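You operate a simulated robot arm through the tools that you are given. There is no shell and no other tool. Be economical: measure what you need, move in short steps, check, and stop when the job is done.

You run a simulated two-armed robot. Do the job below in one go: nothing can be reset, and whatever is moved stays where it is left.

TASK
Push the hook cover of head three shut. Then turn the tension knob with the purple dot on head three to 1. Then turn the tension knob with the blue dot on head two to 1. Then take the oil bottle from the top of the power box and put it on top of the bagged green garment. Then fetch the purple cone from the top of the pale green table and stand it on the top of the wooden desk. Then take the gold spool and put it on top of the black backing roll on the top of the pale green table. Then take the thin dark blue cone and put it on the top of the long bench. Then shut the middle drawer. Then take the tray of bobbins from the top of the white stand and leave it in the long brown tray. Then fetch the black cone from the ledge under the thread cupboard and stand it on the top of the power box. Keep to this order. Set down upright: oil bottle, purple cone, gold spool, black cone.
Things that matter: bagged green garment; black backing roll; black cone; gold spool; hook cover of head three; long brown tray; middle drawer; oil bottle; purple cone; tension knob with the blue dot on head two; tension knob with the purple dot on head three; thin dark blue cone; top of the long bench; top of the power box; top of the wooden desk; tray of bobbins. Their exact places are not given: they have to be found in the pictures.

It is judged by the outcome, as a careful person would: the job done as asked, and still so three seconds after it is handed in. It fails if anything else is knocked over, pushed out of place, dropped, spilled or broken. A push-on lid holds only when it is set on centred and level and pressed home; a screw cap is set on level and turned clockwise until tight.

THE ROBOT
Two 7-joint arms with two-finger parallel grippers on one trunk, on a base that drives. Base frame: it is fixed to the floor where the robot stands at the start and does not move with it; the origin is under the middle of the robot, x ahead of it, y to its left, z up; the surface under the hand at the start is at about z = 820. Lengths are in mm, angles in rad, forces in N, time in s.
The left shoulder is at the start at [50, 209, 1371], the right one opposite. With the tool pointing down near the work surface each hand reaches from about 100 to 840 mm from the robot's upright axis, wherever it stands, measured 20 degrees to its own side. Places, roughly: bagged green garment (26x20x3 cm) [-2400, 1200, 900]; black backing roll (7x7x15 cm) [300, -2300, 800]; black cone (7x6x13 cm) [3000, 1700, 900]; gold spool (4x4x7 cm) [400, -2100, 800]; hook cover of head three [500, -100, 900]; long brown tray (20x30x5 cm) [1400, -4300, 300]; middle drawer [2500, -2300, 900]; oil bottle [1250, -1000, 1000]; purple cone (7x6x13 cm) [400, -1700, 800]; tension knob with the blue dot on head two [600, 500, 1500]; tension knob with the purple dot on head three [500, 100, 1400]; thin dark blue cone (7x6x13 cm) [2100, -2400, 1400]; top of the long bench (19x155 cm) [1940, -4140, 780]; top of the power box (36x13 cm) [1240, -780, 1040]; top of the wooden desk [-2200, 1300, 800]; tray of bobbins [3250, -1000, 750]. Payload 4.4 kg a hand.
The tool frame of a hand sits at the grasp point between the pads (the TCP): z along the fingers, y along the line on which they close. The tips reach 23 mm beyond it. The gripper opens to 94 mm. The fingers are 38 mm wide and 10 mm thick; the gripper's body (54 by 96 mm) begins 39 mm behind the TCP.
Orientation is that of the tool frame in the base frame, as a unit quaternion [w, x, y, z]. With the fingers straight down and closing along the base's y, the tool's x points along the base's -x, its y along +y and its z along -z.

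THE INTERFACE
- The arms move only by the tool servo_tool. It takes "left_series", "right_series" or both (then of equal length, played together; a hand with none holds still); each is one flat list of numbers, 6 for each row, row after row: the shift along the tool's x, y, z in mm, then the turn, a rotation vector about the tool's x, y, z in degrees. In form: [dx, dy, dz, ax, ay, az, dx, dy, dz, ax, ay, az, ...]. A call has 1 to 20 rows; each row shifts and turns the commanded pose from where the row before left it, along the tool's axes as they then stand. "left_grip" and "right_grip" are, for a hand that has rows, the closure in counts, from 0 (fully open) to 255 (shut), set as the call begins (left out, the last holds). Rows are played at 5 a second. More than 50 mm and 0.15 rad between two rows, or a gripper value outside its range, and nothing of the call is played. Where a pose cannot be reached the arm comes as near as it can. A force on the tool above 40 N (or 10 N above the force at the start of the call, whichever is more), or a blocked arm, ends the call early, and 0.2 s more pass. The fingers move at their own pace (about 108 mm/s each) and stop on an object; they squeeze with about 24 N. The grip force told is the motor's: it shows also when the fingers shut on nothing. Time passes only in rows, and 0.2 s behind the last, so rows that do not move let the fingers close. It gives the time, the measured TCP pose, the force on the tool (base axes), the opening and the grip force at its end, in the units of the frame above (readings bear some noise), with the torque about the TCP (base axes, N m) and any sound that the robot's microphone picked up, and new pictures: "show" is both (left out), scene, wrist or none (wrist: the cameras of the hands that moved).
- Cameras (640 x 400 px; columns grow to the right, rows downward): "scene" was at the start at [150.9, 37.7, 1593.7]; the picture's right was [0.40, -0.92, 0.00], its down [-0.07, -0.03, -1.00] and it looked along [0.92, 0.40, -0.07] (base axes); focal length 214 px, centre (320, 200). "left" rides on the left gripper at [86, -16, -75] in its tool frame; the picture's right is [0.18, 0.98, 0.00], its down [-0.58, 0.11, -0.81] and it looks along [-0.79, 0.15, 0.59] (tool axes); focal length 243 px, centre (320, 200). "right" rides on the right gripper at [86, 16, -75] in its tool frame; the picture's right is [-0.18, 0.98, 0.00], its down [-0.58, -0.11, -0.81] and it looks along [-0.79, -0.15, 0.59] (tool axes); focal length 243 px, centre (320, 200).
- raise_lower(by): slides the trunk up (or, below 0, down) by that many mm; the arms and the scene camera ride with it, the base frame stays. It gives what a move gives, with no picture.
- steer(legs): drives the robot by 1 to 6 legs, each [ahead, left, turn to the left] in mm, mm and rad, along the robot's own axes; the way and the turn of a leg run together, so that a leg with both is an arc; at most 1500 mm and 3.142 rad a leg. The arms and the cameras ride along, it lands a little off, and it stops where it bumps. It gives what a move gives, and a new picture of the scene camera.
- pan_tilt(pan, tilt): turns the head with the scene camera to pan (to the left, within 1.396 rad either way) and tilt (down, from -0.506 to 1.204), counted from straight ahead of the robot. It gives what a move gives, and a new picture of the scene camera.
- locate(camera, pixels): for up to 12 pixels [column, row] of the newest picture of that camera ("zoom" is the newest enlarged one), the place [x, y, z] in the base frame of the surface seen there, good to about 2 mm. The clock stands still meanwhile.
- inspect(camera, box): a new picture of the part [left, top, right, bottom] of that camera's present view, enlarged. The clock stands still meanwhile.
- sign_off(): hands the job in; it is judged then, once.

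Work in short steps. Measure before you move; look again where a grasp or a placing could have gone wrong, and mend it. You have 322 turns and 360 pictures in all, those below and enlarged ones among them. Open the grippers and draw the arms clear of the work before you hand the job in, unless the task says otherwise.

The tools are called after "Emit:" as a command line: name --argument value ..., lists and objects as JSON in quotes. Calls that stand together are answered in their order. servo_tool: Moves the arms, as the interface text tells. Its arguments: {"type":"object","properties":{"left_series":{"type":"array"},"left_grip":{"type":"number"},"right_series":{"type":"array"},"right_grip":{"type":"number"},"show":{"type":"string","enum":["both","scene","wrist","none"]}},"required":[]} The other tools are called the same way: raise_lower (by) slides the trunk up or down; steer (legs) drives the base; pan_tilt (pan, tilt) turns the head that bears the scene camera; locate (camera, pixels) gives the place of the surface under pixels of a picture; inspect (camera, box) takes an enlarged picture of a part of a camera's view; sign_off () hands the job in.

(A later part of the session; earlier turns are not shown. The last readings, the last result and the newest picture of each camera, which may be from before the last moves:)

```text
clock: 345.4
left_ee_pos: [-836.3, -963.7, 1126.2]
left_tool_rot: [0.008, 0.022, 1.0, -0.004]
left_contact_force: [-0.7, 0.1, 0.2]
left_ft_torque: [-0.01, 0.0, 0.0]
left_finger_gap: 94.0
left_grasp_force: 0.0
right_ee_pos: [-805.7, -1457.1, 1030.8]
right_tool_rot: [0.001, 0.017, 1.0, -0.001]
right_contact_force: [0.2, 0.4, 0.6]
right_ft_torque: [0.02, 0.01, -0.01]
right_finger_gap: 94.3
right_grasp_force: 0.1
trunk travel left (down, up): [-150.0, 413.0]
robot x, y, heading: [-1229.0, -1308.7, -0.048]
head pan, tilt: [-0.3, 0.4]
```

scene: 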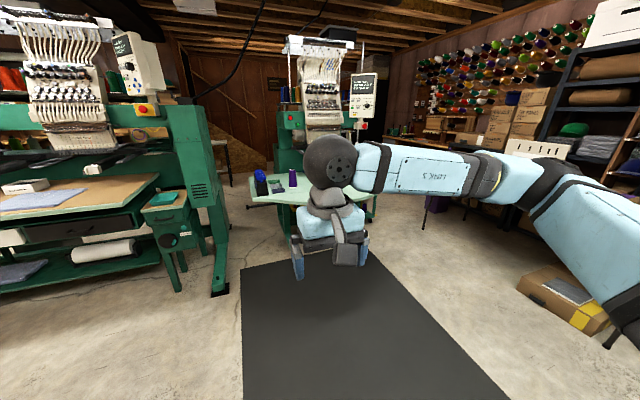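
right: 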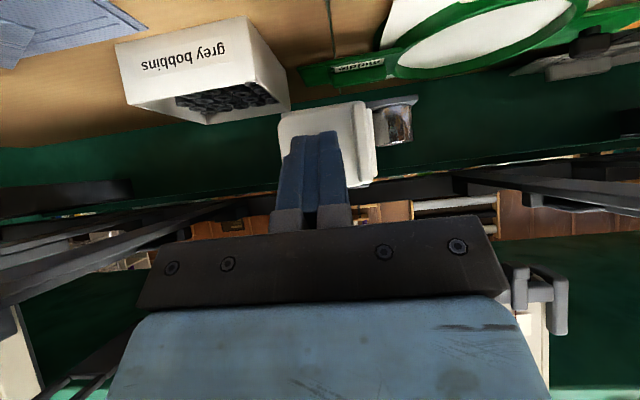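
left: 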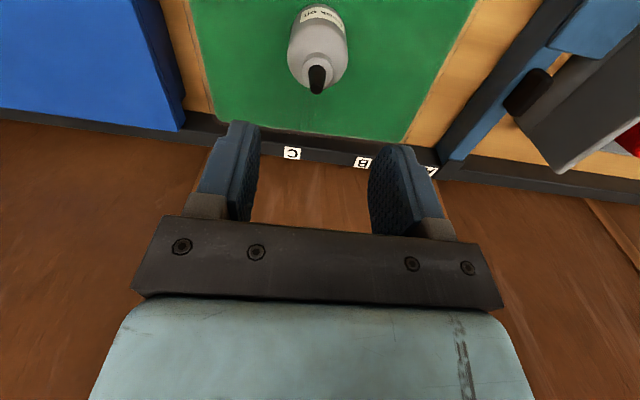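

I drive 750 closer, straightening.

Emit:
steer --legs '[[750, 0, 0.048]]'

Emit:
pan_tilt --pan -0.3 --tilt 0.7

```text
clock: 349.5
left_ee_pos: [-110.1, -959.8, 1126.1]
left_tool_rot: [0.006, -0.003, 1.0, -0.004]
left_contact_force: [0.8, 0.1, 0.2]
left_ft_torque: [-0.02, 0.01, 0.04]
left_finger_gap: 94.1
left_grasp_force: 0.0
right_ee_pos: [-53.9, -1450.5, 1030.4]
right_tool_rot: [-0.001, -0.008, 1.0, 0.0]
right_contact_force: [-0.1, 0.1, 0.3]
right_ft_torque: [0.01, -0.02, 0.02]
right_finger_gap: 94.2
right_grasp_force: 0.0
trunk travel left (down, up): [-150.0, 413.0]
robot x, y, heading: [-488.6, -1323.8, 0.006]
head pan, tilt: [-0.3, 0.4]
```

scene: 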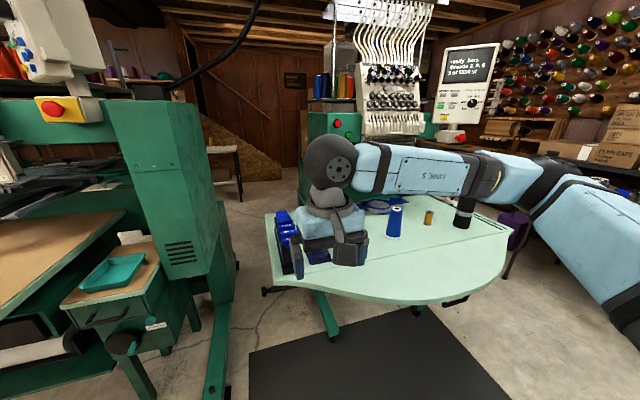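

```text
clock: 350.3
left_ee_pos: [-109.8, -959.7, 1125.3]
left_tool_rot: [0.007, -0.003, 1.0, -0.004]
left_contact_force: [-0.2, 0.0, -0.6]
left_ft_torque: [0.0, 0.02, 0.01]
left_finger_gap: 93.7
left_grasp_force: 0.1
right_ee_pos: [-54.7, -1451.0, 1031.5]
right_tool_rot: [0.0, -0.008, 1.0, 0.0]
right_contact_force: [0.1, -0.4, -0.2]
right_ft_torque: [0.0, 0.03, -0.02]
right_finger_gap: 94.0
right_grasp_force: 0.1
trunk travel left (down, up): [-150.0, 413.0]
robot x, y, heading: [-487.2, -1325.8, 0.004]
head pan, tilt: [-0.3, 0.7]
```

scene: 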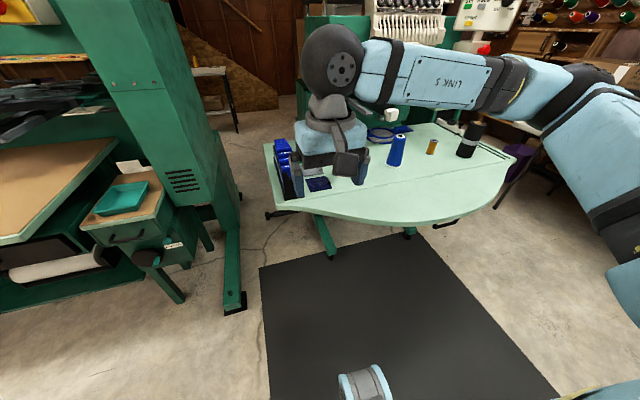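

I locate the table edge.

Emit:
locate --camera "scene" --pixels '[[276, 208], [300, 212], [340, 218], [380, 223], [420, 224], [460, 213], [268, 150], [232, 305], [320, 184]]'

```text
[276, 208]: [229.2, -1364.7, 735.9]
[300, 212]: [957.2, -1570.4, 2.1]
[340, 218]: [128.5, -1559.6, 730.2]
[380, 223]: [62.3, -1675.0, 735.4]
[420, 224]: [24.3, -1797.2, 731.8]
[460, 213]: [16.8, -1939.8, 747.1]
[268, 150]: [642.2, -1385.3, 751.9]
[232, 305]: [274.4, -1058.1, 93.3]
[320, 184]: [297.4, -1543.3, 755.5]
```

Front edge near x≈62 at my right corner. I move 165 closer, lift the right hand 120, then lower the trunk 140.

Emit:
steer --legs '[[165, 0, 0]]'

Emit:
servo_tool --right_series '[0, 0, -40, 0, 0, 0, 0, 0, -40, 0, 0, 0, 0, 0, -40, 0, 0, 0]' --show "none"

Emit:
raise_lower --by -140

Emit:
servo_tool --right_series '[20, 40, 0, 0, 0, 0, 20, 40, 0, 0, 0, 0, 0, 40, 0, 0, 0, 0]' --show "scene"

```text
clock: 351.7
left_ee_pos: [57.0, -958.3, 1125.7]
left_tool_rot: [0.007, -0.004, 1.0, -0.005]
left_contact_force: [0.7, 0.7, 0.8]
left_ft_torque: [0.0, 0.02, 0.01]
left_finger_gap: 94.0
left_grasp_force: 0.0
right_ee_pos: [113.0, -1450.2, 1030.5]
right_tool_rot: [-0.001, -0.009, 1.0, -0.001]
right_contact_force: [0.6, -0.6, 0.1]
right_ft_torque: [-0.01, 0.03, 0.0]
right_finger_gap: 94.0
right_grasp_force: 0.1
trunk travel left (down, up): [-150.0, 413.0]
robot x, y, heading: [-319.7, -1326.5, 0.008]
head pan, tilt: [-0.3, 0.7]
```

scene: 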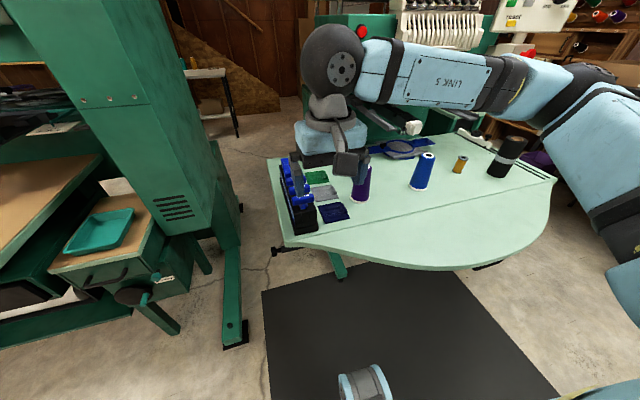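

```text
clock: 352.5
left_ee_pos: [56.1, -956.9, 1125.8]
left_tool_rot: [0.007, -0.004, 1.0, -0.004]
left_contact_force: [-0.3, -0.2, 0.2]
left_ft_torque: [-0.03, 0.0, 0.01]
left_finger_gap: 94.1
left_grasp_force: 0.1
right_ee_pos: [115.3, -1449.1, 1151.6]
right_tool_rot: [0.0, -0.009, 1.0, -0.002]
right_contact_force: [0.3, -0.2, -0.3]
right_ft_torque: [-0.01, 0.04, -0.01]
right_finger_gap: 94.2
right_grasp_force: 0.0
trunk travel left (down, up): [-150.0, 413.0]
robot x, y, heading: [-323.4, -1325.4, 0.004]
head pan, tilt: [-0.3, 0.7]
```

```text
clock: 354.2
left_ee_pos: [56.9, -958.6, 985.7]
left_tool_rot: [0.007, -0.003, 1.0, -0.004]
left_contact_force: [0.3, 1.0, -0.2]
left_ft_torque: [0.04, 0.06, 0.0]
left_finger_gap: 93.9
left_grasp_force: 0.1
right_ee_pos: [114.4, -1450.6, 1011.8]
right_tool_rot: [-0.001, -0.009, 1.0, -0.001]
right_contact_force: [0.2, -0.1, 0.3]
right_ft_torque: [-0.01, -0.02, 0.01]
right_finger_gap: 94.0
right_grasp_force: 0.0
trunk travel left (down, up): [-10.0, 553.0]
robot x, y, heading: [-316.4, -1320.5, 0.015]
head pan, tilt: [-0.3, 0.7]
```

```text
clock: 355.0
left_ee_pos: [57.0, -957.3, 985.8]
left_tool_rot: [0.007, -0.005, 1.0, -0.005]
left_contact_force: [0.7, -0.5, -0.2]
left_ft_torque: [0.04, 0.04, 0.0]
left_finger_gap: 94.0
left_grasp_force: 0.1
right_ee_pos: [72.3, -1328.7, 1010.3]
right_tool_rot: [0.0, -0.007, 1.0, -0.002]
right_contact_force: [-0.3, -0.4, 0.6]
right_ft_torque: [-0.03, -0.01, 0.02]
right_finger_gap: 94.0
right_grasp_force: 0.0
trunk travel left (down, up): [-10.0, 553.0]
robot x, y, heading: [-316.4, -1325.4, 0.001]
head pan, tilt: [-0.3, 0.7]
```

scene: 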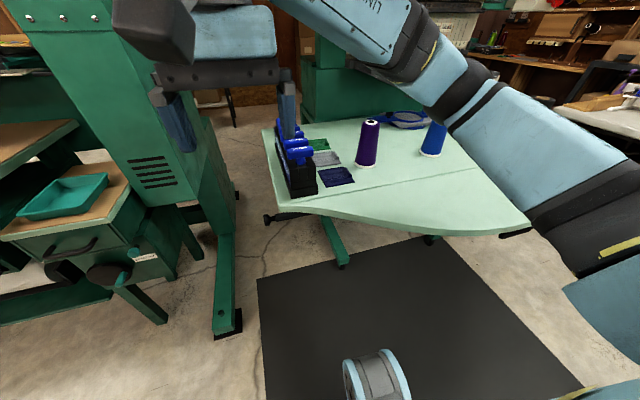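

Purple cone visible at (366,143); I zoom and locate.

Emit:
inspect --camera "scene" --box '[280, 100, 440, 200]'

Emit:
locate --camera "zoom" --pixels '[[365, 85], [355, 200], [345, 250], [310, 240], [380, 245], [325, 130], [380, 130], [350, 170], [150, 320], [100, 230], [40, 170], [80, 190]]'

```text
4.00 times, centred on (360, 150) of scene
```

zoom: 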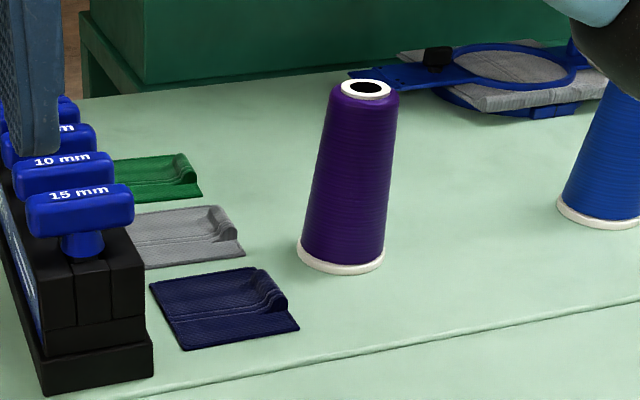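

```text
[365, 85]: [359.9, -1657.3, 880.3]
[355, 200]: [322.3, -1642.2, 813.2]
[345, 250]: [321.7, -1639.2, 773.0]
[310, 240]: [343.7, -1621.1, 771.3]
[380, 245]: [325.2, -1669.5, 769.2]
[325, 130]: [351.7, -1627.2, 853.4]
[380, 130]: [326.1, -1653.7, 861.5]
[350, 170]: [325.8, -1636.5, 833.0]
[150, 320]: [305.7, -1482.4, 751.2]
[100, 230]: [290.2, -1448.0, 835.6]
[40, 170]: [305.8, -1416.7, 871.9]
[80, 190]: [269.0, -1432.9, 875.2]
```

Cone axis ≈ (347,−1654), top z≈882. I move the right hand above it.

Emit:
servo_tool --right_series '[-27.5, -32.5, 3, 0, 0, 0, -27.5, -32.5, 3, 0, 0, 0, -27.5, -32.5, 3, 0, 0, 0, -27.5, -32.5, 3, 0, 0, 0, -27.5, -32.5, 3, 0, 0, 0, -27.5, -32.5, 3, 0, 0, 0, -27.5, -32.5, 3, 0, 0, 0, -27.5, -32.5, 3, 0, 0, 0, -27.5, -32.5, 3, 0, 0, 0, -27.5, -32.5, 3, 0, 0, 0, 0, 0, 0, 0, 0, 0]' --right_grip 0 --show "both"

```text
clock: 357.4
left_ee_pos: [56.4, -958.9, 985.7]
left_tool_rot: [0.007, -0.004, 1.0, -0.004]
left_contact_force: [0.2, 0.3, -0.4]
left_ft_torque: [0.03, 0.01, 0.02]
left_finger_gap: 93.9
left_grasp_force: 0.0
right_ee_pos: [351.4, -1652.8, 981.0]
right_tool_rot: [0.001, -0.008, 1.0, -0.003]
right_contact_force: [-0.4, 1.0, 0.3]
right_ft_torque: [0.0, 0.0, 0.02]
right_finger_gap: 94.0
right_grasp_force: 0.2
trunk travel left (down, up): [-10.0, 553.0]
robot x, y, heading: [-320.6, -1324.0, 0.003]
head pan, tilt: [-0.3, 0.7]
```

scene: 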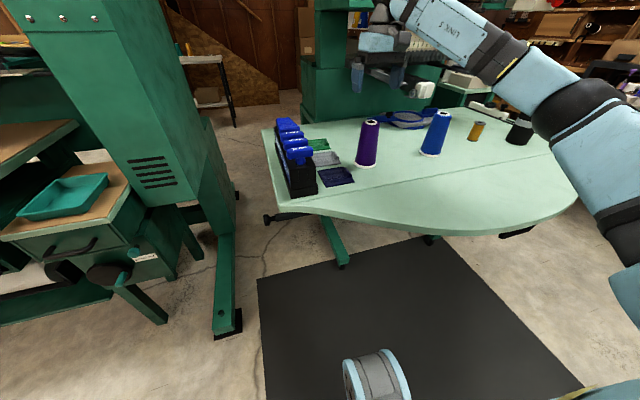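
right: 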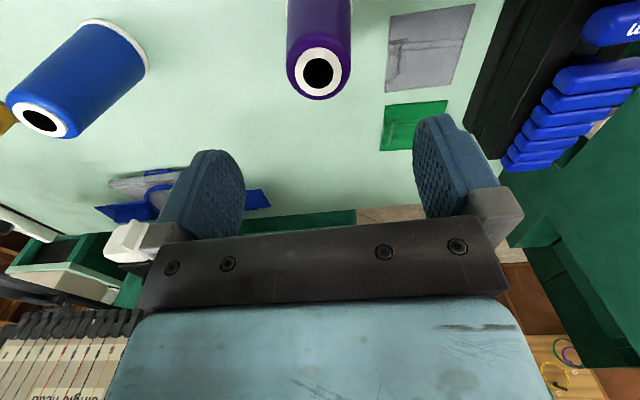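

I locate the cone's top ring with the right camera.

Emit:
locate --camera "right" --pixels '[[291, 73], [347, 73], [319, 93], [319, 52], [130, 245], [200, 235]]'

```text
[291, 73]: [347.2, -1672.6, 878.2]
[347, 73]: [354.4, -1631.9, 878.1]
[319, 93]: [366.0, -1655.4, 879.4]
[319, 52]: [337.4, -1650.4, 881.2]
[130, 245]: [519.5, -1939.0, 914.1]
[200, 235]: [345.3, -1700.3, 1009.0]
```

TCP is exactly over the ring centre (351.5,−1652.5). I descend to z 850 and close.

Emit:
servo_tool --right_series '[0, 0, 35, 0, 0, 0, 0, 0, 35, 0, 0, 0, 0, 0, 35, 0, 0, 0, 0, 0, 26, 0, 0, 0, 0, 0, 0, 0, 0, 0]' --show "none"

Emit:
servo_tool --right_series '[0, 0, 0, 0, 0, 0, 0, 0, 0, 0, 0, 0, 0, 0, 0, 0, 0, 0]' --right_grip 255 --show "wrist"

```text
clock: 358.6
left_ee_pos: [57.5, -958.2, 985.2]
left_tool_rot: [0.007, -0.004, 1.0, -0.004]
left_contact_force: [0.3, -0.3, 0.7]
left_ft_torque: [-0.01, -0.01, 0.0]
left_finger_gap: 93.9
left_grasp_force: 0.0
right_ee_pos: [352.7, -1652.2, 852.1]
right_tool_rot: [0.0, -0.009, 1.0, 0.0]
right_contact_force: [-0.8, 0.0, -0.3]
right_ft_torque: [0.0, 0.01, -0.02]
right_finger_gap: 94.2
right_grasp_force: 0.0
trunk travel left (down, up): [-10.0, 553.0]
robot x, y, heading: [-322.1, -1324.2, 0.004]
head pan, tilt: [-0.3, 0.7]
```

```text
clock: 359.4
left_ee_pos: [56.5, -957.7, 985.6]
left_tool_rot: [0.007, -0.004, 1.0, -0.004]
left_contact_force: [0.2, 0.1, -0.1]
left_ft_torque: [0.02, -0.02, 0.0]
left_finger_gap: 93.9
left_grasp_force: 0.1
right_ee_pos: [352.9, -1653.4, 851.8]
right_tool_rot: [0.0, -0.008, 1.0, -0.001]
right_contact_force: [-0.1, -0.5, 0.9]
right_ft_torque: [0.0, 0.02, 0.02]
right_finger_gap: 54.5
right_grasp_force: 24.1
trunk travel left (down, up): [-10.0, 553.0]
robot x, y, heading: [-321.7, -1325.5, 0.01]
head pan, tilt: [-0.3, 0.7]
```

right: 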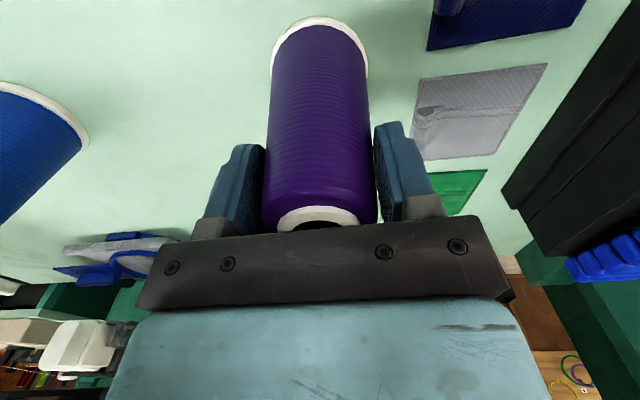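

Held. I lift and retract the cone to a carry pose.

Emit:
servo_tool --right_series '[0, 0, -20, 0, 0, 0, 0, 0, -40, 0, 0, 0, 0, 0, -40, 0, 0, 0, 0, 0, -40, 0, 0, 0, 35, 10, -20, 0, 0, 0, 40, 10, 0, 0, 0, 0, 40, 10, 0, 0, 0, 0, 40, 10, 0, 0, 0, 0, 40, 0, 0, 0, 0, 0, 40, 0, 0, 0, 0, 0, 40, 0, 0, 0, 0, 0, 0, 0, 0, 0, 0, 0]' --show "wrist"

```text
clock: 362.0
left_ee_pos: [57.4, -959.0, 985.8]
left_tool_rot: [0.007, -0.004, 1.0, -0.004]
left_contact_force: [0.4, 0.4, -0.1]
left_ft_torque: [-0.01, 0.04, 0.01]
left_finger_gap: 94.0
left_grasp_force: 0.1
right_ee_pos: [77.1, -1617.6, 1010.4]
right_tool_rot: [0.0, -0.009, 1.0, 0.0]
right_contact_force: [-1.0, -0.5, -1.5]
right_ft_torque: [-0.05, -0.01, -0.02]
right_finger_gap: 54.5
right_grasp_force: 23.7
trunk travel left (down, up): [-10.0, 553.0]
robot x, y, heading: [-319.7, -1324.1, 0.002]
head pan, tilt: [-0.3, 0.7]
```

right: 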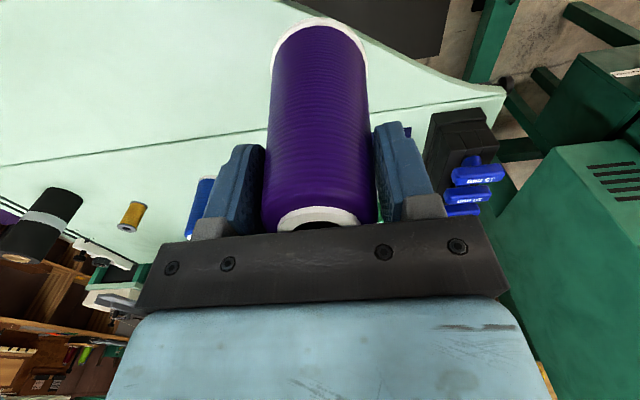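

Now I drive back to the desk with the purple cone.

Emit:
steer --legs '[[-700, 0, 0], [0, 0, 1.57], [1210, 0, 0], [1210, 0, 0], [0, 0, 1.57], [300, 0, 0]]'

Emit:
pan_tilt --pan -0.3 --tilt 0.5

```text
clock: 386.4
left_ee_pos: [-1652.6, 763.7, 985.9]
left_tool_rot: [-0.004, 0.999, -0.031, -0.007]
left_contact_force: [0.1, 0.3, 0.6]
left_ft_torque: [0.04, -0.01, -0.02]
left_finger_gap: 93.8
left_grasp_force: 0.1
right_ee_pos: [-1628.3, 1424.8, 1010.2]
right_tool_rot: [-0.001, 1.0, -0.026, 0.001]
right_contact_force: [-0.1, 0.7, -1.4]
right_ft_torque: [0.01, -0.01, 0.03]
right_finger_gap: 54.2
right_grasp_force: 23.7
trunk travel left (down, up): [-10.0, 553.0]
robot x, y, heading: [-1253.1, 1100.2, 3.079]
head pan, tilt: [-0.3, 0.7]
```

scene: 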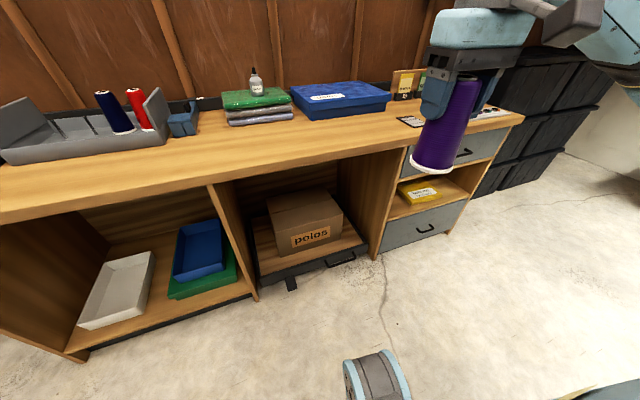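

```text
clock: 387.2
left_ee_pos: [-1653.3, 764.4, 985.3]
left_tool_rot: [-0.005, 0.999, -0.031, -0.007]
left_contact_force: [-0.2, -0.2, -0.7]
left_ft_torque: [0.01, -0.02, -0.01]
left_finger_gap: 94.3
left_grasp_force: 0.0
right_ee_pos: [-1628.2, 1423.6, 1010.9]
right_tool_rot: [-0.001, 1.0, -0.026, 0.0]
right_contact_force: [-0.6, 0.2, -1.3]
right_ft_torque: [0.01, -0.01, -0.01]
right_finger_gap: 54.2
right_grasp_force: 23.9
trunk travel left (down, up): [-10.0, 553.0]
robot x, y, heading: [-1245.8, 1103.6, 3.08]
head pan, tilt: [-0.3, 0.499]
```

scene: 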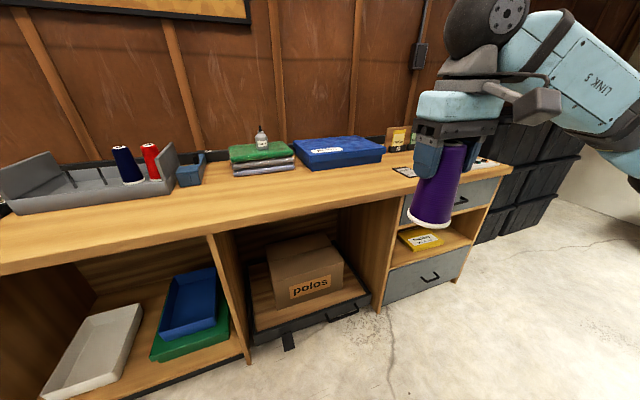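

I drive 310 closer and check free desk points in front of the blue box.

Emit:
locate --camera "scene" --pixels '[[330, 180], [330, 190], [340, 168], [300, 167], [280, 185], [380, 180]]'

Emit:
steer --legs '[[310, 0, 0.06]]'

```text
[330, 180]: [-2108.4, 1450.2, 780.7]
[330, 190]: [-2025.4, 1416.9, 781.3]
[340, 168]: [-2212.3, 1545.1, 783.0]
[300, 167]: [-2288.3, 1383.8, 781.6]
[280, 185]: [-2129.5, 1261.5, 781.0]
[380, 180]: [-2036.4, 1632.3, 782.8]
```

```text
clock: 389.3
left_ee_pos: [-1947.7, 750.1, 985.7]
left_tool_rot: [-0.005, 1.0, 0.002, -0.008]
left_contact_force: [-0.1, 0.5, -0.1]
left_ft_torque: [0.0, -0.02, 0.01]
left_finger_gap: 94.2
left_grasp_force: 0.0
right_ee_pos: [-1964.7, 1408.9, 1010.4]
right_tool_rot: [0.0, 1.0, 0.006, 0.0]
right_contact_force: [-0.4, -0.8, -1.4]
right_ft_torque: [0.0, -0.01, -0.06]
right_finger_gap: 54.1
right_grasp_force: 23.9
trunk travel left (down, up): [-10.0, 553.0]
robot x, y, heading: [-1567.0, 1113.9, -3.144]
head pan, tilt: [-0.3, 0.499]
```

scene: 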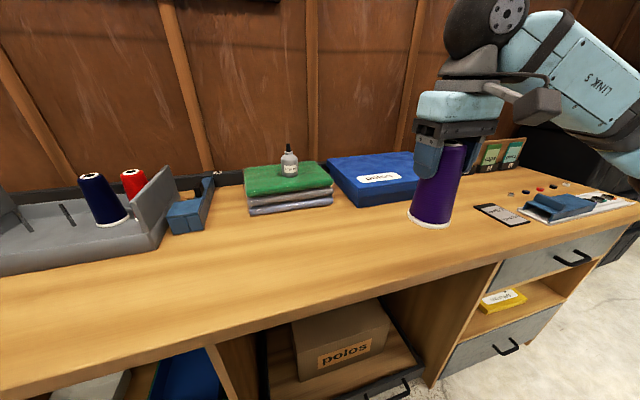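

The cone is over the desk edge; I move 145 forward and lower to just above the surface.

Emit:
servo_tool --right_series '[-36, 0, 0, 0, 0, 0, -36, 0, 0, 0, 0, 0, -36, 0, 0, 0, 0, 0, -36, 0, 0, 0, 0, 0, 0, 0, 40, 0, 0, 0, 0, 0, 40, 0, 0, 0, 0, 0, 38, 0, 0, 0, 0, 0, 0, 0, 0, 0]' --show "both"

```text
clock: 391.1
left_ee_pos: [-1946.5, 749.4, 985.7]
left_tool_rot: [-0.005, 1.0, 0.002, -0.007]
left_contact_force: [-0.6, -0.6, -0.5]
left_ft_torque: [0.03, -0.02, -0.01]
left_finger_gap: 94.0
left_grasp_force: 0.0
right_ee_pos: [-2109.0, 1406.5, 892.7]
right_tool_rot: [-0.001, 1.0, 0.006, 0.001]
right_contact_force: [0.2, -0.7, -1.0]
right_ft_torque: [-0.01, 0.06, 0.0]
right_finger_gap: 54.2
right_grasp_force: 23.8
trunk travel left (down, up): [-10.0, 553.0]
robot x, y, heading: [-1568.2, 1111.6, -3.14]
head pan, tilt: [-0.3, 0.499]
```

scene: 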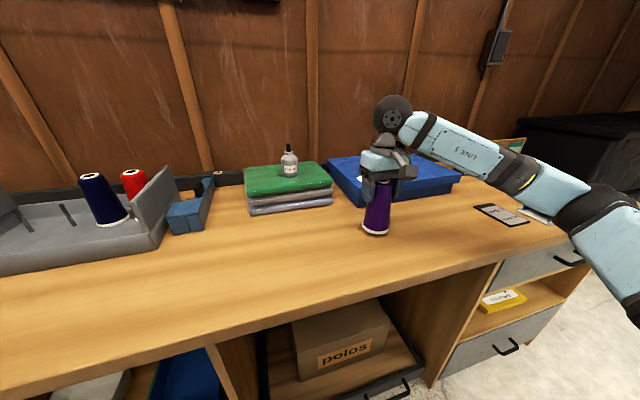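
right: 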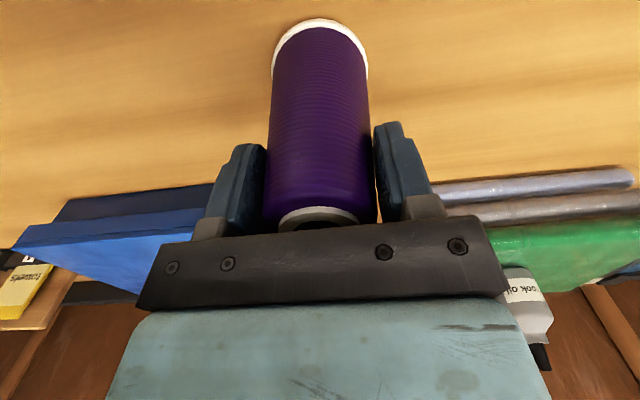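

Now lower until contact (about 10 mm).

Emit:
servo_tool --right_series '[0, 0, 4, 0, 0, 0, 0, 0, 3, 0, 0, 0, 0, 0, 2, 0, 0, 0, 0, 0, 2, 0, 0, 0, 0, 0, 0, 0, 0, 0]' --show "none"

```text
clock: 392.3
left_ee_pos: [-1946.9, 750.9, 987.1]
left_tool_rot: [-0.004, 1.0, 0.003, -0.007]
left_contact_force: [-1.0, -0.1, -0.7]
left_ft_torque: [-0.01, -0.02, -0.03]
left_finger_gap: 93.8
left_grasp_force: 0.1
right_ee_pos: [-2109.0, 1407.4, 880.9]
right_tool_rot: [-0.001, 1.0, 0.006, 0.0]
right_contact_force: [-1.3, 1.1, 1.4]
right_ft_torque: [-0.03, 0.12, 0.0]
right_finger_gap: 54.1
right_grasp_force: 24.0
trunk travel left (down, up): [-10.0, 553.0]
robot x, y, heading: [-1568.7, 1114.7, -3.139]
head pan, tilt: [-0.3, 0.499]
```

Contact started; I press 1.5 mm more, release and lift.

Emit:
servo_tool --right_series '[0, 0, 1.5, 0, 0, 0, 0, 0, 0, 0, 0, 0]' --show "none"

Emit:
servo_tool --right_series '[0, 0, 0, 0, 0, 0, 0, 0, 0, 0, 0, 0, 0, 0, -30, 0, 0, 0, 0, 0, -40, 0, 0, 0, 0, 0, -40, 0, 0, 0, 0, 0, -30, 0, 0, 0]' --right_grip 40 --show "scene"

```text
clock: 392.9
left_ee_pos: [-1945.5, 748.1, 986.6]
left_tool_rot: [-0.004, 1.0, 0.002, -0.007]
left_contact_force: [-0.5, -0.2, 0.9]
left_ft_torque: [0.01, 0.02, -0.02]
left_finger_gap: 94.0
left_grasp_force: 0.2
right_ee_pos: [-2109.0, 1407.3, 881.4]
right_tool_rot: [-0.001, 1.0, 0.005, -0.002]
right_contact_force: [-4.2, 5.2, 17.5]
right_ft_torque: [0.16, 0.03, 0.04]
right_finger_gap: 54.1
right_grasp_force: 23.8
trunk travel left (down, up): [-10.0, 553.0]
robot x, y, heading: [-1570.7, 1114.4, -3.142]
head pan, tilt: [-0.3, 0.499]
```

```text
clock: 394.3
left_ee_pos: [-1947.0, 749.5, 986.0]
left_tool_rot: [-0.004, 1.0, 0.002, -0.008]
left_contact_force: [-0.1, -0.5, 0.5]
left_ft_torque: [0.01, 0.03, -0.03]
left_finger_gap: 94.0
left_grasp_force: 0.0
right_ee_pos: [-2107.8, 1408.1, 1020.6]
right_tool_rot: [-0.001, 1.0, 0.006, 0.001]
right_contact_force: [0.4, 0.3, -0.3]
right_ft_torque: [0.03, 0.02, -0.02]
right_finger_gap: 79.4
right_grasp_force: 0.0
trunk travel left (down, up): [-10.0, 553.0]
robot x, y, heading: [-1568.2, 1116.3, -3.14]
head pan, tilt: [-0.3, 0.499]
```

scene: 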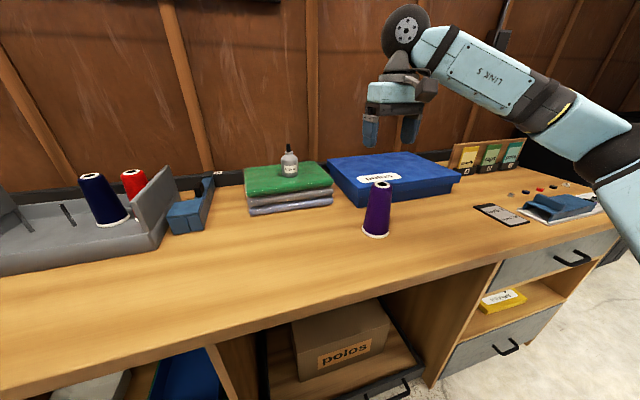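

Purple cone placed upright. I retract and drive back to the green table for the gold spool.

Emit:
servo_tool --right_series '[40, 0, 0, 0, 0, 0, 40, 0, 0, 0, 0, 0, 40, 0, 0, 0, 0, 0, 40, 0, 0, 0, 0, 0]' --show "none"

Emit:
steer --legs '[[-500, 0, 0], [0, 0, 1.57], [1300, 0, 0], [1300, 400, 0], [1000, 0, 0], [0, 0, 1.65]]'

Emit:
pan_tilt --pan 0.2 --tilt 0.6

```text
clock: 395.3
left_ee_pos: [-1946.6, 749.7, 985.6]
left_tool_rot: [-0.004, 1.0, 0.002, -0.008]
left_contact_force: [-0.1, -1.0, -0.4]
left_ft_torque: [-0.01, 0.0, 0.01]
left_finger_gap: 94.1
left_grasp_force: 0.0
right_ee_pos: [-1946.1, 1410.4, 1021.6]
right_tool_rot: [-0.001, 1.0, 0.006, 0.0]
right_contact_force: [-0.7, 0.0, -0.9]
right_ft_torque: [0.02, -0.03, -0.04]
right_finger_gap: 79.4
right_grasp_force: 0.0
trunk travel left (down, up): [-10.0, 553.0]
robot x, y, heading: [-1565.1, 1114.9, -3.14]
head pan, tilt: [-0.3, 0.499]
```

```text
clock: 423.4
left_ee_pos: [-273.3, -2074.6, 985.7]
left_tool_rot: [0.006, -0.04, 0.999, -0.004]
left_contact_force: [-0.8, -0.4, 1.1]
left_ft_torque: [-0.03, 0.0, 0.0]
left_finger_gap: 94.0
left_grasp_force: 0.0
right_ee_pos: [-222.6, -2734.8, 1022.2]
right_tool_rot: [0.0, -0.046, 0.999, -0.001]
right_contact_force: [-0.5, 0.0, -0.7]
right_ft_torque: [-0.01, 0.0, 0.0]
right_finger_gap: 79.4
right_grasp_force: 0.1
trunk travel left (down, up): [-10.0, 553.0]
robot x, y, heading: [-623.2, -2463.9, 0.076]
head pan, tilt: [-0.3, 0.499]
```

scene: 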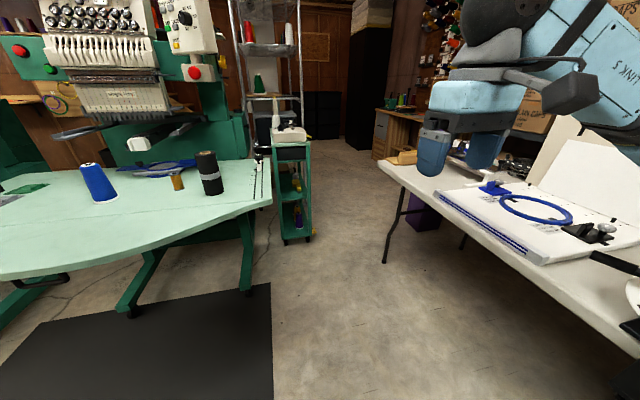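

```text
clock: 424.3
left_ee_pos: [-272.4, -2074.3, 987.0]
left_tool_rot: [0.007, -0.04, 0.999, -0.004]
left_contact_force: [0.3, 0.1, 0.5]
left_ft_torque: [0.0, 0.0, -0.01]
left_finger_gap: 93.9
left_grasp_force: 0.1
right_ee_pos: [-222.3, -2733.0, 1021.5]
right_tool_rot: [0.0, -0.045, 0.999, -0.001]
right_contact_force: [-0.2, 0.3, -0.1]
right_ft_torque: [-0.01, -0.01, 0.01]
right_finger_gap: 78.9
right_grasp_force: 0.1
trunk travel left (down, up): [-10.0, 553.0]
robot x, y, heading: [-621.0, -2463.8, 0.074]
head pan, tilt: [0.201, 0.6]
```

scene: 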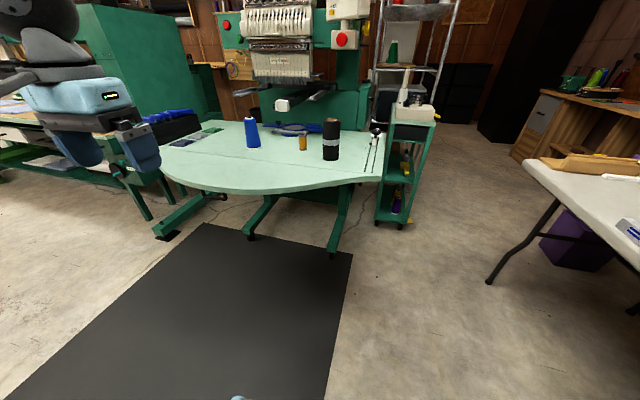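

I locate the spool, roll, and the table edge.

Emit:
locate --camera "scene" --pixels '[[302, 143], [331, 140], [331, 120], [303, 134], [200, 190], [250, 195], [300, 190], [340, 184], [380, 178], [384, 155], [440, 120]]'

Emit:
inspect --camera "scene" --box '[240, 90, 400, 190]'

```text
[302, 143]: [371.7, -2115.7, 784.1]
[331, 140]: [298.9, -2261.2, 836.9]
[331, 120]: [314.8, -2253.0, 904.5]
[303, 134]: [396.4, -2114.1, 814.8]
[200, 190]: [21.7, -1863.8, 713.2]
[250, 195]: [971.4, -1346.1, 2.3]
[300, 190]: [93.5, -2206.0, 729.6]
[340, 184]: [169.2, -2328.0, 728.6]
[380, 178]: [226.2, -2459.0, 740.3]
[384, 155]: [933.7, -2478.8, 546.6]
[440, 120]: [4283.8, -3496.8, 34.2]
```

```text
4.00 times, centred on (320, 140) of scene
```

zoom: 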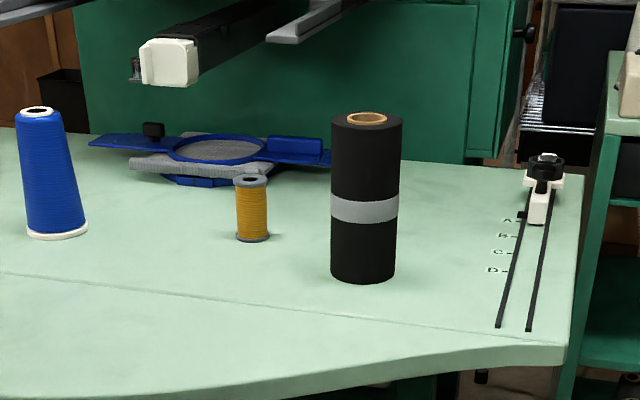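

Gold spool axis ≈(388,−2117), roll ≈(328,−2262) top ≈902. I move to about (−270,−2565).

Emit:
steer --legs '[[340, -127, 0.026]]'

Emit:
pan_tilt --pan 0.4 --tilt 0.7

```text
clock: 426.6
left_ee_pos: [63.7, -2162.8, 985.9]
left_tool_rot: [0.007, -0.055, 0.998, -0.004]
left_contact_force: [0.7, 0.4, -0.8]
left_ft_torque: [0.01, 0.01, 0.0]
left_finger_gap: 93.8
left_grasp_force: 0.1
right_ee_pos: [134.1, -2819.4, 1020.4]
right_tool_rot: [-0.001, -0.059, 0.998, 0.0]
right_contact_force: [0.7, 0.4, -0.8]
right_ft_torque: [0.06, 0.03, 0.0]
right_finger_gap: 78.9
right_grasp_force: 0.0
trunk travel left (down, up): [-10.0, 553.0]
robot x, y, heading: [-272.5, -2564.5, 0.107]
head pan, tilt: [0.201, 0.6]
```

scene: 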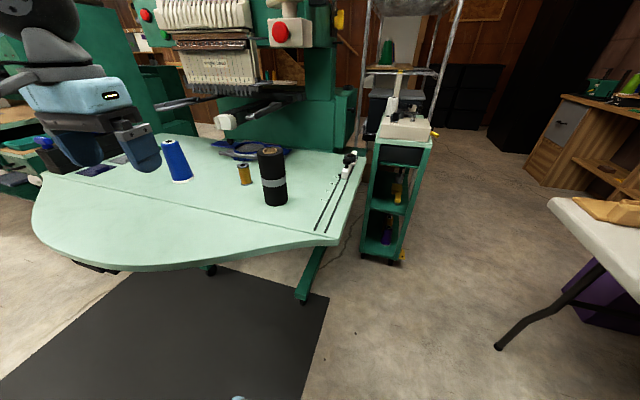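

```text
clock: 427.3
left_ee_pos: [65.4, -2161.7, 986.0]
left_tool_rot: [0.007, -0.053, 0.999, -0.004]
left_contact_force: [-0.3, -0.4, -0.1]
left_ft_torque: [-0.01, -0.01, -0.02]
left_finger_gap: 94.1
left_grasp_force: 0.0
right_ee_pos: [134.4, -2819.0, 1021.9]
right_tool_rot: [0.0, -0.059, 0.998, 0.0]
right_contact_force: [-0.5, 0.1, -0.7]
right_ft_torque: [-0.03, 0.0, 0.03]
right_finger_gap: 79.2
right_grasp_force: 0.1
trunk travel left (down, up): [-10.0, 553.0]
robot x, y, heading: [-272.7, -2563.0, 0.106]
head pan, tilt: [0.4, 0.7]
```

scene: 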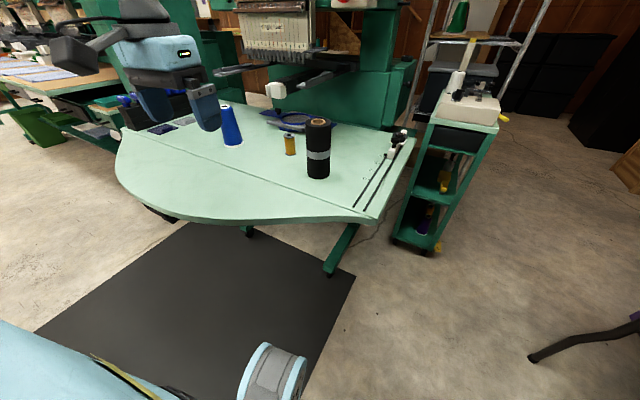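

I zoom for precise axes.

Emit:
inspect --camera "scene" --box '[270, 105, 350, 185]'

Emit:
locate --camera "zoom" --pixels '[[160, 170], [150, 240], [160, 300], [128, 240], [188, 240], [400, 130], [365, 130], [435, 130], [400, 105], [400, 155], [400, 400], [165, 310]]'

```text
5.00 times, centred on (310, 145) of scene
```

zoom: 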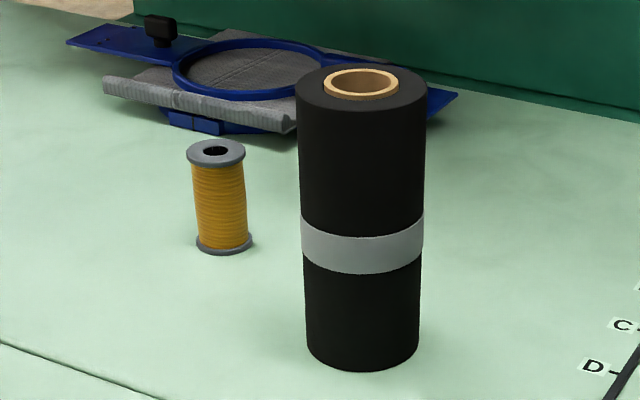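

```text
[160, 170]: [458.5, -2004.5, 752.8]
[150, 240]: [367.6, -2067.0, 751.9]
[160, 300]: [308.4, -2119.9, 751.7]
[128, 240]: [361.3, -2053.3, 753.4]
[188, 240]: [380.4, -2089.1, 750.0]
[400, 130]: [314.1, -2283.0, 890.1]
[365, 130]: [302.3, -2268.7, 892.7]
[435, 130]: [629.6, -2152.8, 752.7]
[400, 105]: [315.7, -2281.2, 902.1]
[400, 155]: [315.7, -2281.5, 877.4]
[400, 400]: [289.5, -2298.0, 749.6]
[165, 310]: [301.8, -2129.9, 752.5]
```

I mis-picked pixels; locating properly now.

Emit:
locate --camera "zoom" --pixels '[[200, 152], [235, 155], [215, 163], [215, 142], [220, 210], [330, 85], [393, 88], [360, 98], [360, 72], [360, 110], [298, 95], [424, 95]]'

```text
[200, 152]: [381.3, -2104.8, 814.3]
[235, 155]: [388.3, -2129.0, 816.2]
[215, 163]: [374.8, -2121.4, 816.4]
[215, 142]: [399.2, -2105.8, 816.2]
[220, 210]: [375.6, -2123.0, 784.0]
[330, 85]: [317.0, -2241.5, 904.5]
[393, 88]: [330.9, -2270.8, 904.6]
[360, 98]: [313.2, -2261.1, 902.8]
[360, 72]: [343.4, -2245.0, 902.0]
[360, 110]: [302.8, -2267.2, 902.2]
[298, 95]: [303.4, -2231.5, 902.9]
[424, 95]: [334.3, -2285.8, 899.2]
```

Spool axis (386,−2115), top 816; roll centre (326,−2254.5), top 904. I move above the spool.

Emit:
servo_tool --left_series '[-40.5, 1.6, 0, 0, 0, 0, -40.5, 1.6, 0, 0, 0, 0, -40.5, 1.6, 0, 0, 0, 0, -40.5, 1.6, 0, 0, 0, 0, -40.5, 1.6, 0, 0, 0, 0, -40.5, 1.6, 0, 0, 0, 0, -40.5, 1.6, 0, 0, 0, 0, -40.5, 1.6, 0, 0, 0, 0, 0, 0, 30, 0, 0, 0, 0, 0, 30, 0, 0, 0, 0, 0, 30, 0, 0, 0, 0, 0, 0, 0, 0, 0]' --left_grip 50 --show "both"

```text
clock: 429.9
left_ee_pos: [385.9, -2117.1, 900.7]
left_tool_rot: [0.008, -0.054, 0.998, -0.004]
left_contact_force: [-0.4, -0.4, -0.2]
left_ft_torque: [0.01, 0.0, 0.04]
left_finger_gap: 75.6
left_grasp_force: 0.0
right_ee_pos: [134.0, -2819.7, 1022.1]
right_tool_rot: [0.0, -0.059, 0.998, -0.001]
right_contact_force: [0.3, 0.5, -0.2]
right_ft_torque: [-0.03, -0.01, 0.03]
right_finger_gap: 79.3
right_grasp_force: 0.1
trunk travel left (down, up): [-10.0, 553.0]
robot x, y, heading: [-275.4, -2563.8, 0.106]
head pan, tilt: [0.4, 0.7]
```

scene: 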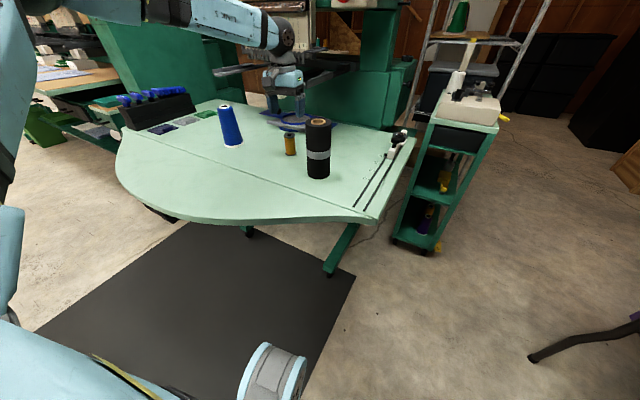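
left: 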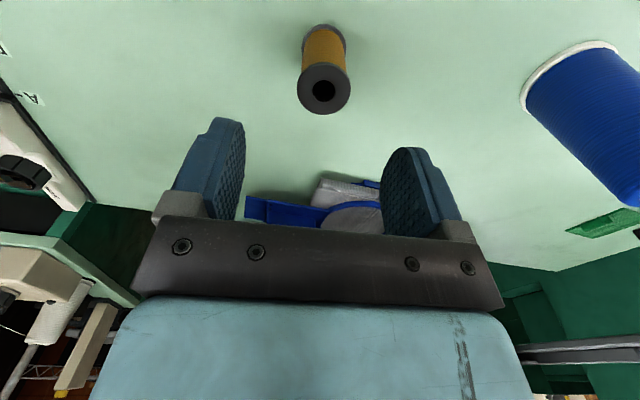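

I verify spool axis with the left camera.

Emit:
locate --camera "left" --pixels '[[303, 90], [345, 90], [323, 108], [323, 70]]'

```text
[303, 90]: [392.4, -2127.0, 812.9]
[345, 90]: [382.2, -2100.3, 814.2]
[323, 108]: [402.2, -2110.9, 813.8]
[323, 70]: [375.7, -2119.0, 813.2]
```

Centre (388,−2114.3). I correct 2.5 mm, descend to z≈786 and close.

Emit:
servo_tool --left_series '[-2.3, 2.3, 30, 0, 0, 0, 0, 0, 30, 0, 0, 0, 0, 0, 30, 0, 0, 0, 0, 0, 24, 0, 0, 0, 0, 0, 0, 0, 0, 0]' --show "none"

Emit:
servo_tool --left_series '[0, 0, 0, 0, 0, 0, 0, 0, 0, 0, 0, 0, 0, 0, 0, 0, 0, 0]' --left_grip 255 --show "wrist"

```text
clock: 431.1
left_ee_pos: [389.9, -2112.6, 786.1]
left_tool_rot: [0.008, -0.054, 0.999, -0.004]
left_contact_force: [-0.2, -0.8, 0.1]
left_ft_torque: [0.01, -0.02, 0.0]
left_finger_gap: 75.6
left_grasp_force: 0.1
right_ee_pos: [133.4, -2817.5, 1021.1]
right_tool_rot: [0.001, -0.059, 0.998, -0.001]
right_contact_force: [0.7, -1.5, 0.4]
right_ft_torque: [-0.02, -0.03, 0.02]
right_finger_gap: 79.1
right_grasp_force: 0.2
trunk travel left (down, up): [-10.0, 553.0]
robot x, y, heading: [-275.1, -2560.6, 0.106]
head pan, tilt: [0.4, 0.7]
```

```text
clock: 431.9
left_ee_pos: [391.1, -2113.0, 786.8]
left_tool_rot: [0.007, -0.054, 0.999, -0.004]
left_contact_force: [0.7, 0.6, -0.1]
left_ft_torque: [0.04, -0.01, 0.0]
left_finger_gap: 35.1
left_grasp_force: 24.4
right_ee_pos: [134.3, -2818.5, 1022.1]
right_tool_rot: [0.0, -0.059, 0.998, -0.001]
right_contact_force: [0.5, 0.4, -0.3]
right_ft_torque: [0.01, 0.03, 0.01]
right_finger_gap: 79.5
right_grasp_force: 0.0
trunk travel left (down, up): [-10.0, 553.0]
robot x, y, heading: [-271.6, -2562.8, 0.103]
head pan, tilt: [0.4, 0.7]
```

left: 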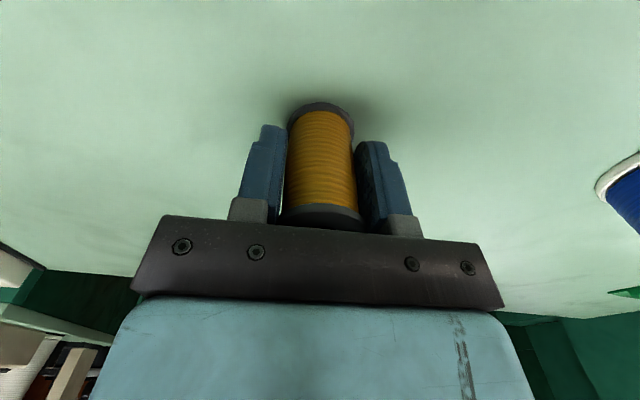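

Spool gripped (35 mm). I lift to z 990 and move over the roll.

Emit:
servo_tool --left_series '[0, 0, -20, 0, 0, 0, 0, 0, -45, 0, 0, 0, 0, 0, -45, 0, 0, 0, 0, 0, -45, 0, 0, 0, 0, 0, -45, 0, 0, 0, 19.4, -33.5, 0, 0, 0, 0, 19.4, -33.5, 0, 0, 0, 0, 19.4, -33.5, 0, 0, 0, 0, 19.4, -33.5, 0, 0, 0, 0, 0, 0, 0, 0, 0, 0]' --show "both"

```text
clock: 434.1
left_ee_pos: [323.8, -2254.0, 987.0]
left_tool_rot: [0.007, -0.053, 0.999, -0.004]
left_contact_force: [-0.5, 0.0, -0.3]
left_ft_torque: [0.02, 0.02, 0.02]
left_finger_gap: 32.1
left_grasp_force: 23.5
right_ee_pos: [135.5, -2818.7, 1021.9]
right_tool_rot: [0.001, -0.059, 0.998, -0.001]
right_contact_force: [-0.4, -1.3, -0.2]
right_ft_torque: [0.01, -0.02, 0.0]
right_finger_gap: 79.1
right_grasp_force: 0.0
trunk travel left (down, up): [-10.0, 553.0]
robot x, y, heading: [-268.8, -2566.6, 0.108]
head pan, tilt: [0.4, 0.7]
```

scene: 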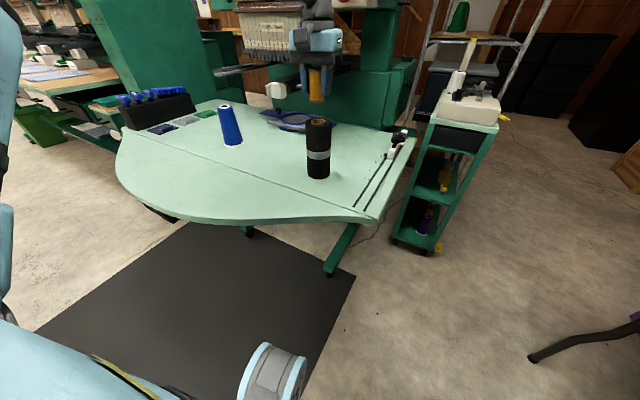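
left: 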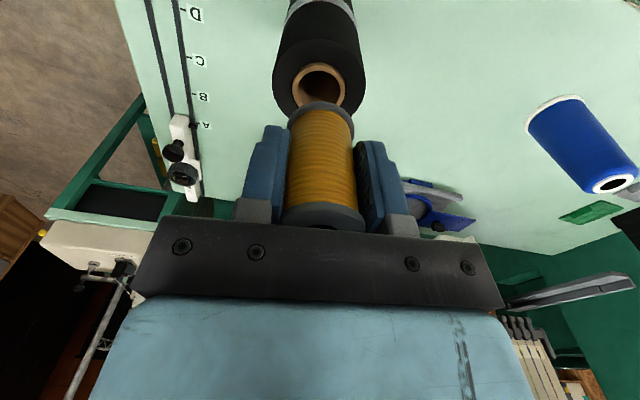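

The gap changed to 32 mm; I check the spool's position in the hand relative to the roll.

Emit:
inspect --camera "scene" --box '[270, 20, 366, 140]'

Emit:
locate --camera "left" --pixels '[[320, 110], [320, 160], [320, 215], [300, 80], [340, 85], [320, 66]]'

```text
3.33 times, centred on (318, 80) of scene
```

zoom: 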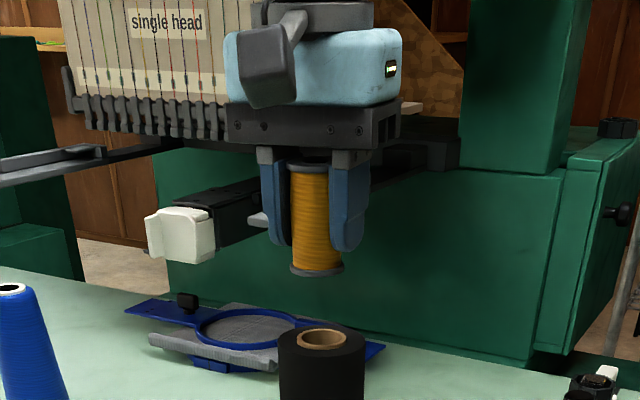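

```text
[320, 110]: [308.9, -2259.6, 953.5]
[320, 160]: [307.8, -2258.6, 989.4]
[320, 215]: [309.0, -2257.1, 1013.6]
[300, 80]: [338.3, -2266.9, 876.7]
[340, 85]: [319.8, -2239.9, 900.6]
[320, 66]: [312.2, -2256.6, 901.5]
```

Spool bottom ≈951, axis ≈(325,−2256) matches the roll. I lower 42, then small steps.

Emit:
servo_tool --left_series '[-1, 1, 20, 0, 0, 0, 0, 0, 20, 0, 0, 0, 0, 0, 0, 0, 0, 0]' --show "both"

Emit:
inspect --camera "scene" --box '[280, 60, 360, 140]'

```text
clock: 434.9
left_ee_pos: [325.6, -2252.8, 946.6]
left_tool_rot: [0.007, -0.053, 0.999, -0.004]
left_contact_force: [0.0, 0.2, -0.9]
left_ft_torque: [-0.01, -0.01, -0.05]
left_finger_gap: 32.3
left_grasp_force: 24.3
right_ee_pos: [134.8, -2818.8, 1023.2]
right_tool_rot: [0.0, -0.059, 0.998, -0.001]
right_contact_force: [-1.0, 0.7, 0.2]
right_ft_torque: [0.01, 0.02, 0.0]
right_finger_gap: 79.3
right_grasp_force: 0.0
trunk travel left (down, up): [-10.0, 553.0]
robot x, y, heading: [-273.8, -2560.9, 0.103]
head pan, tilt: [0.4, 0.7]
```

scene: 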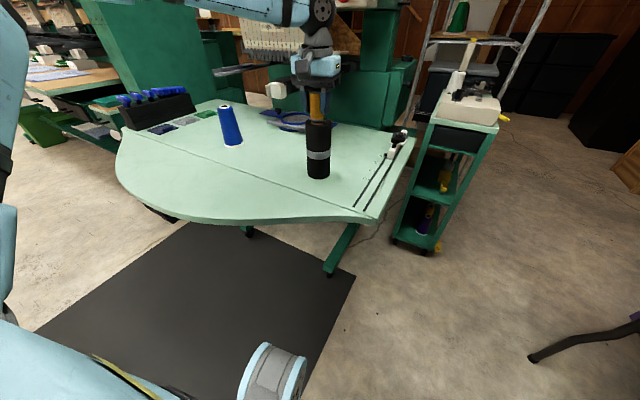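
left: 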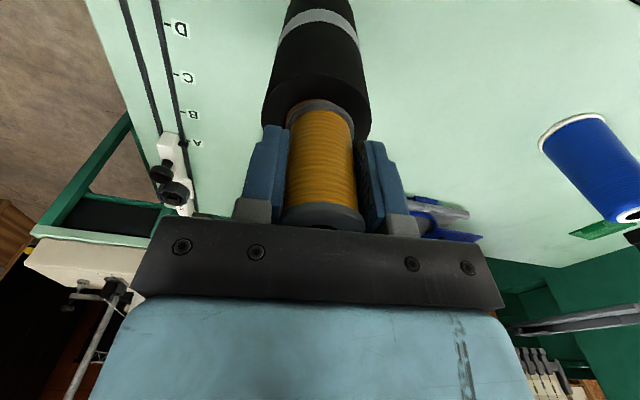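

```text
5.00 times, centred on (320, 100) of scene
```

zoom: 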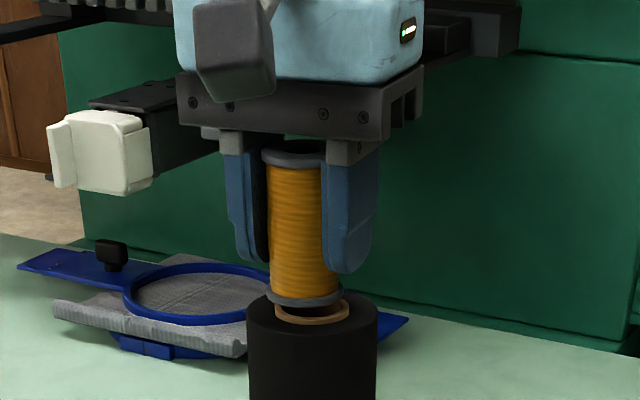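

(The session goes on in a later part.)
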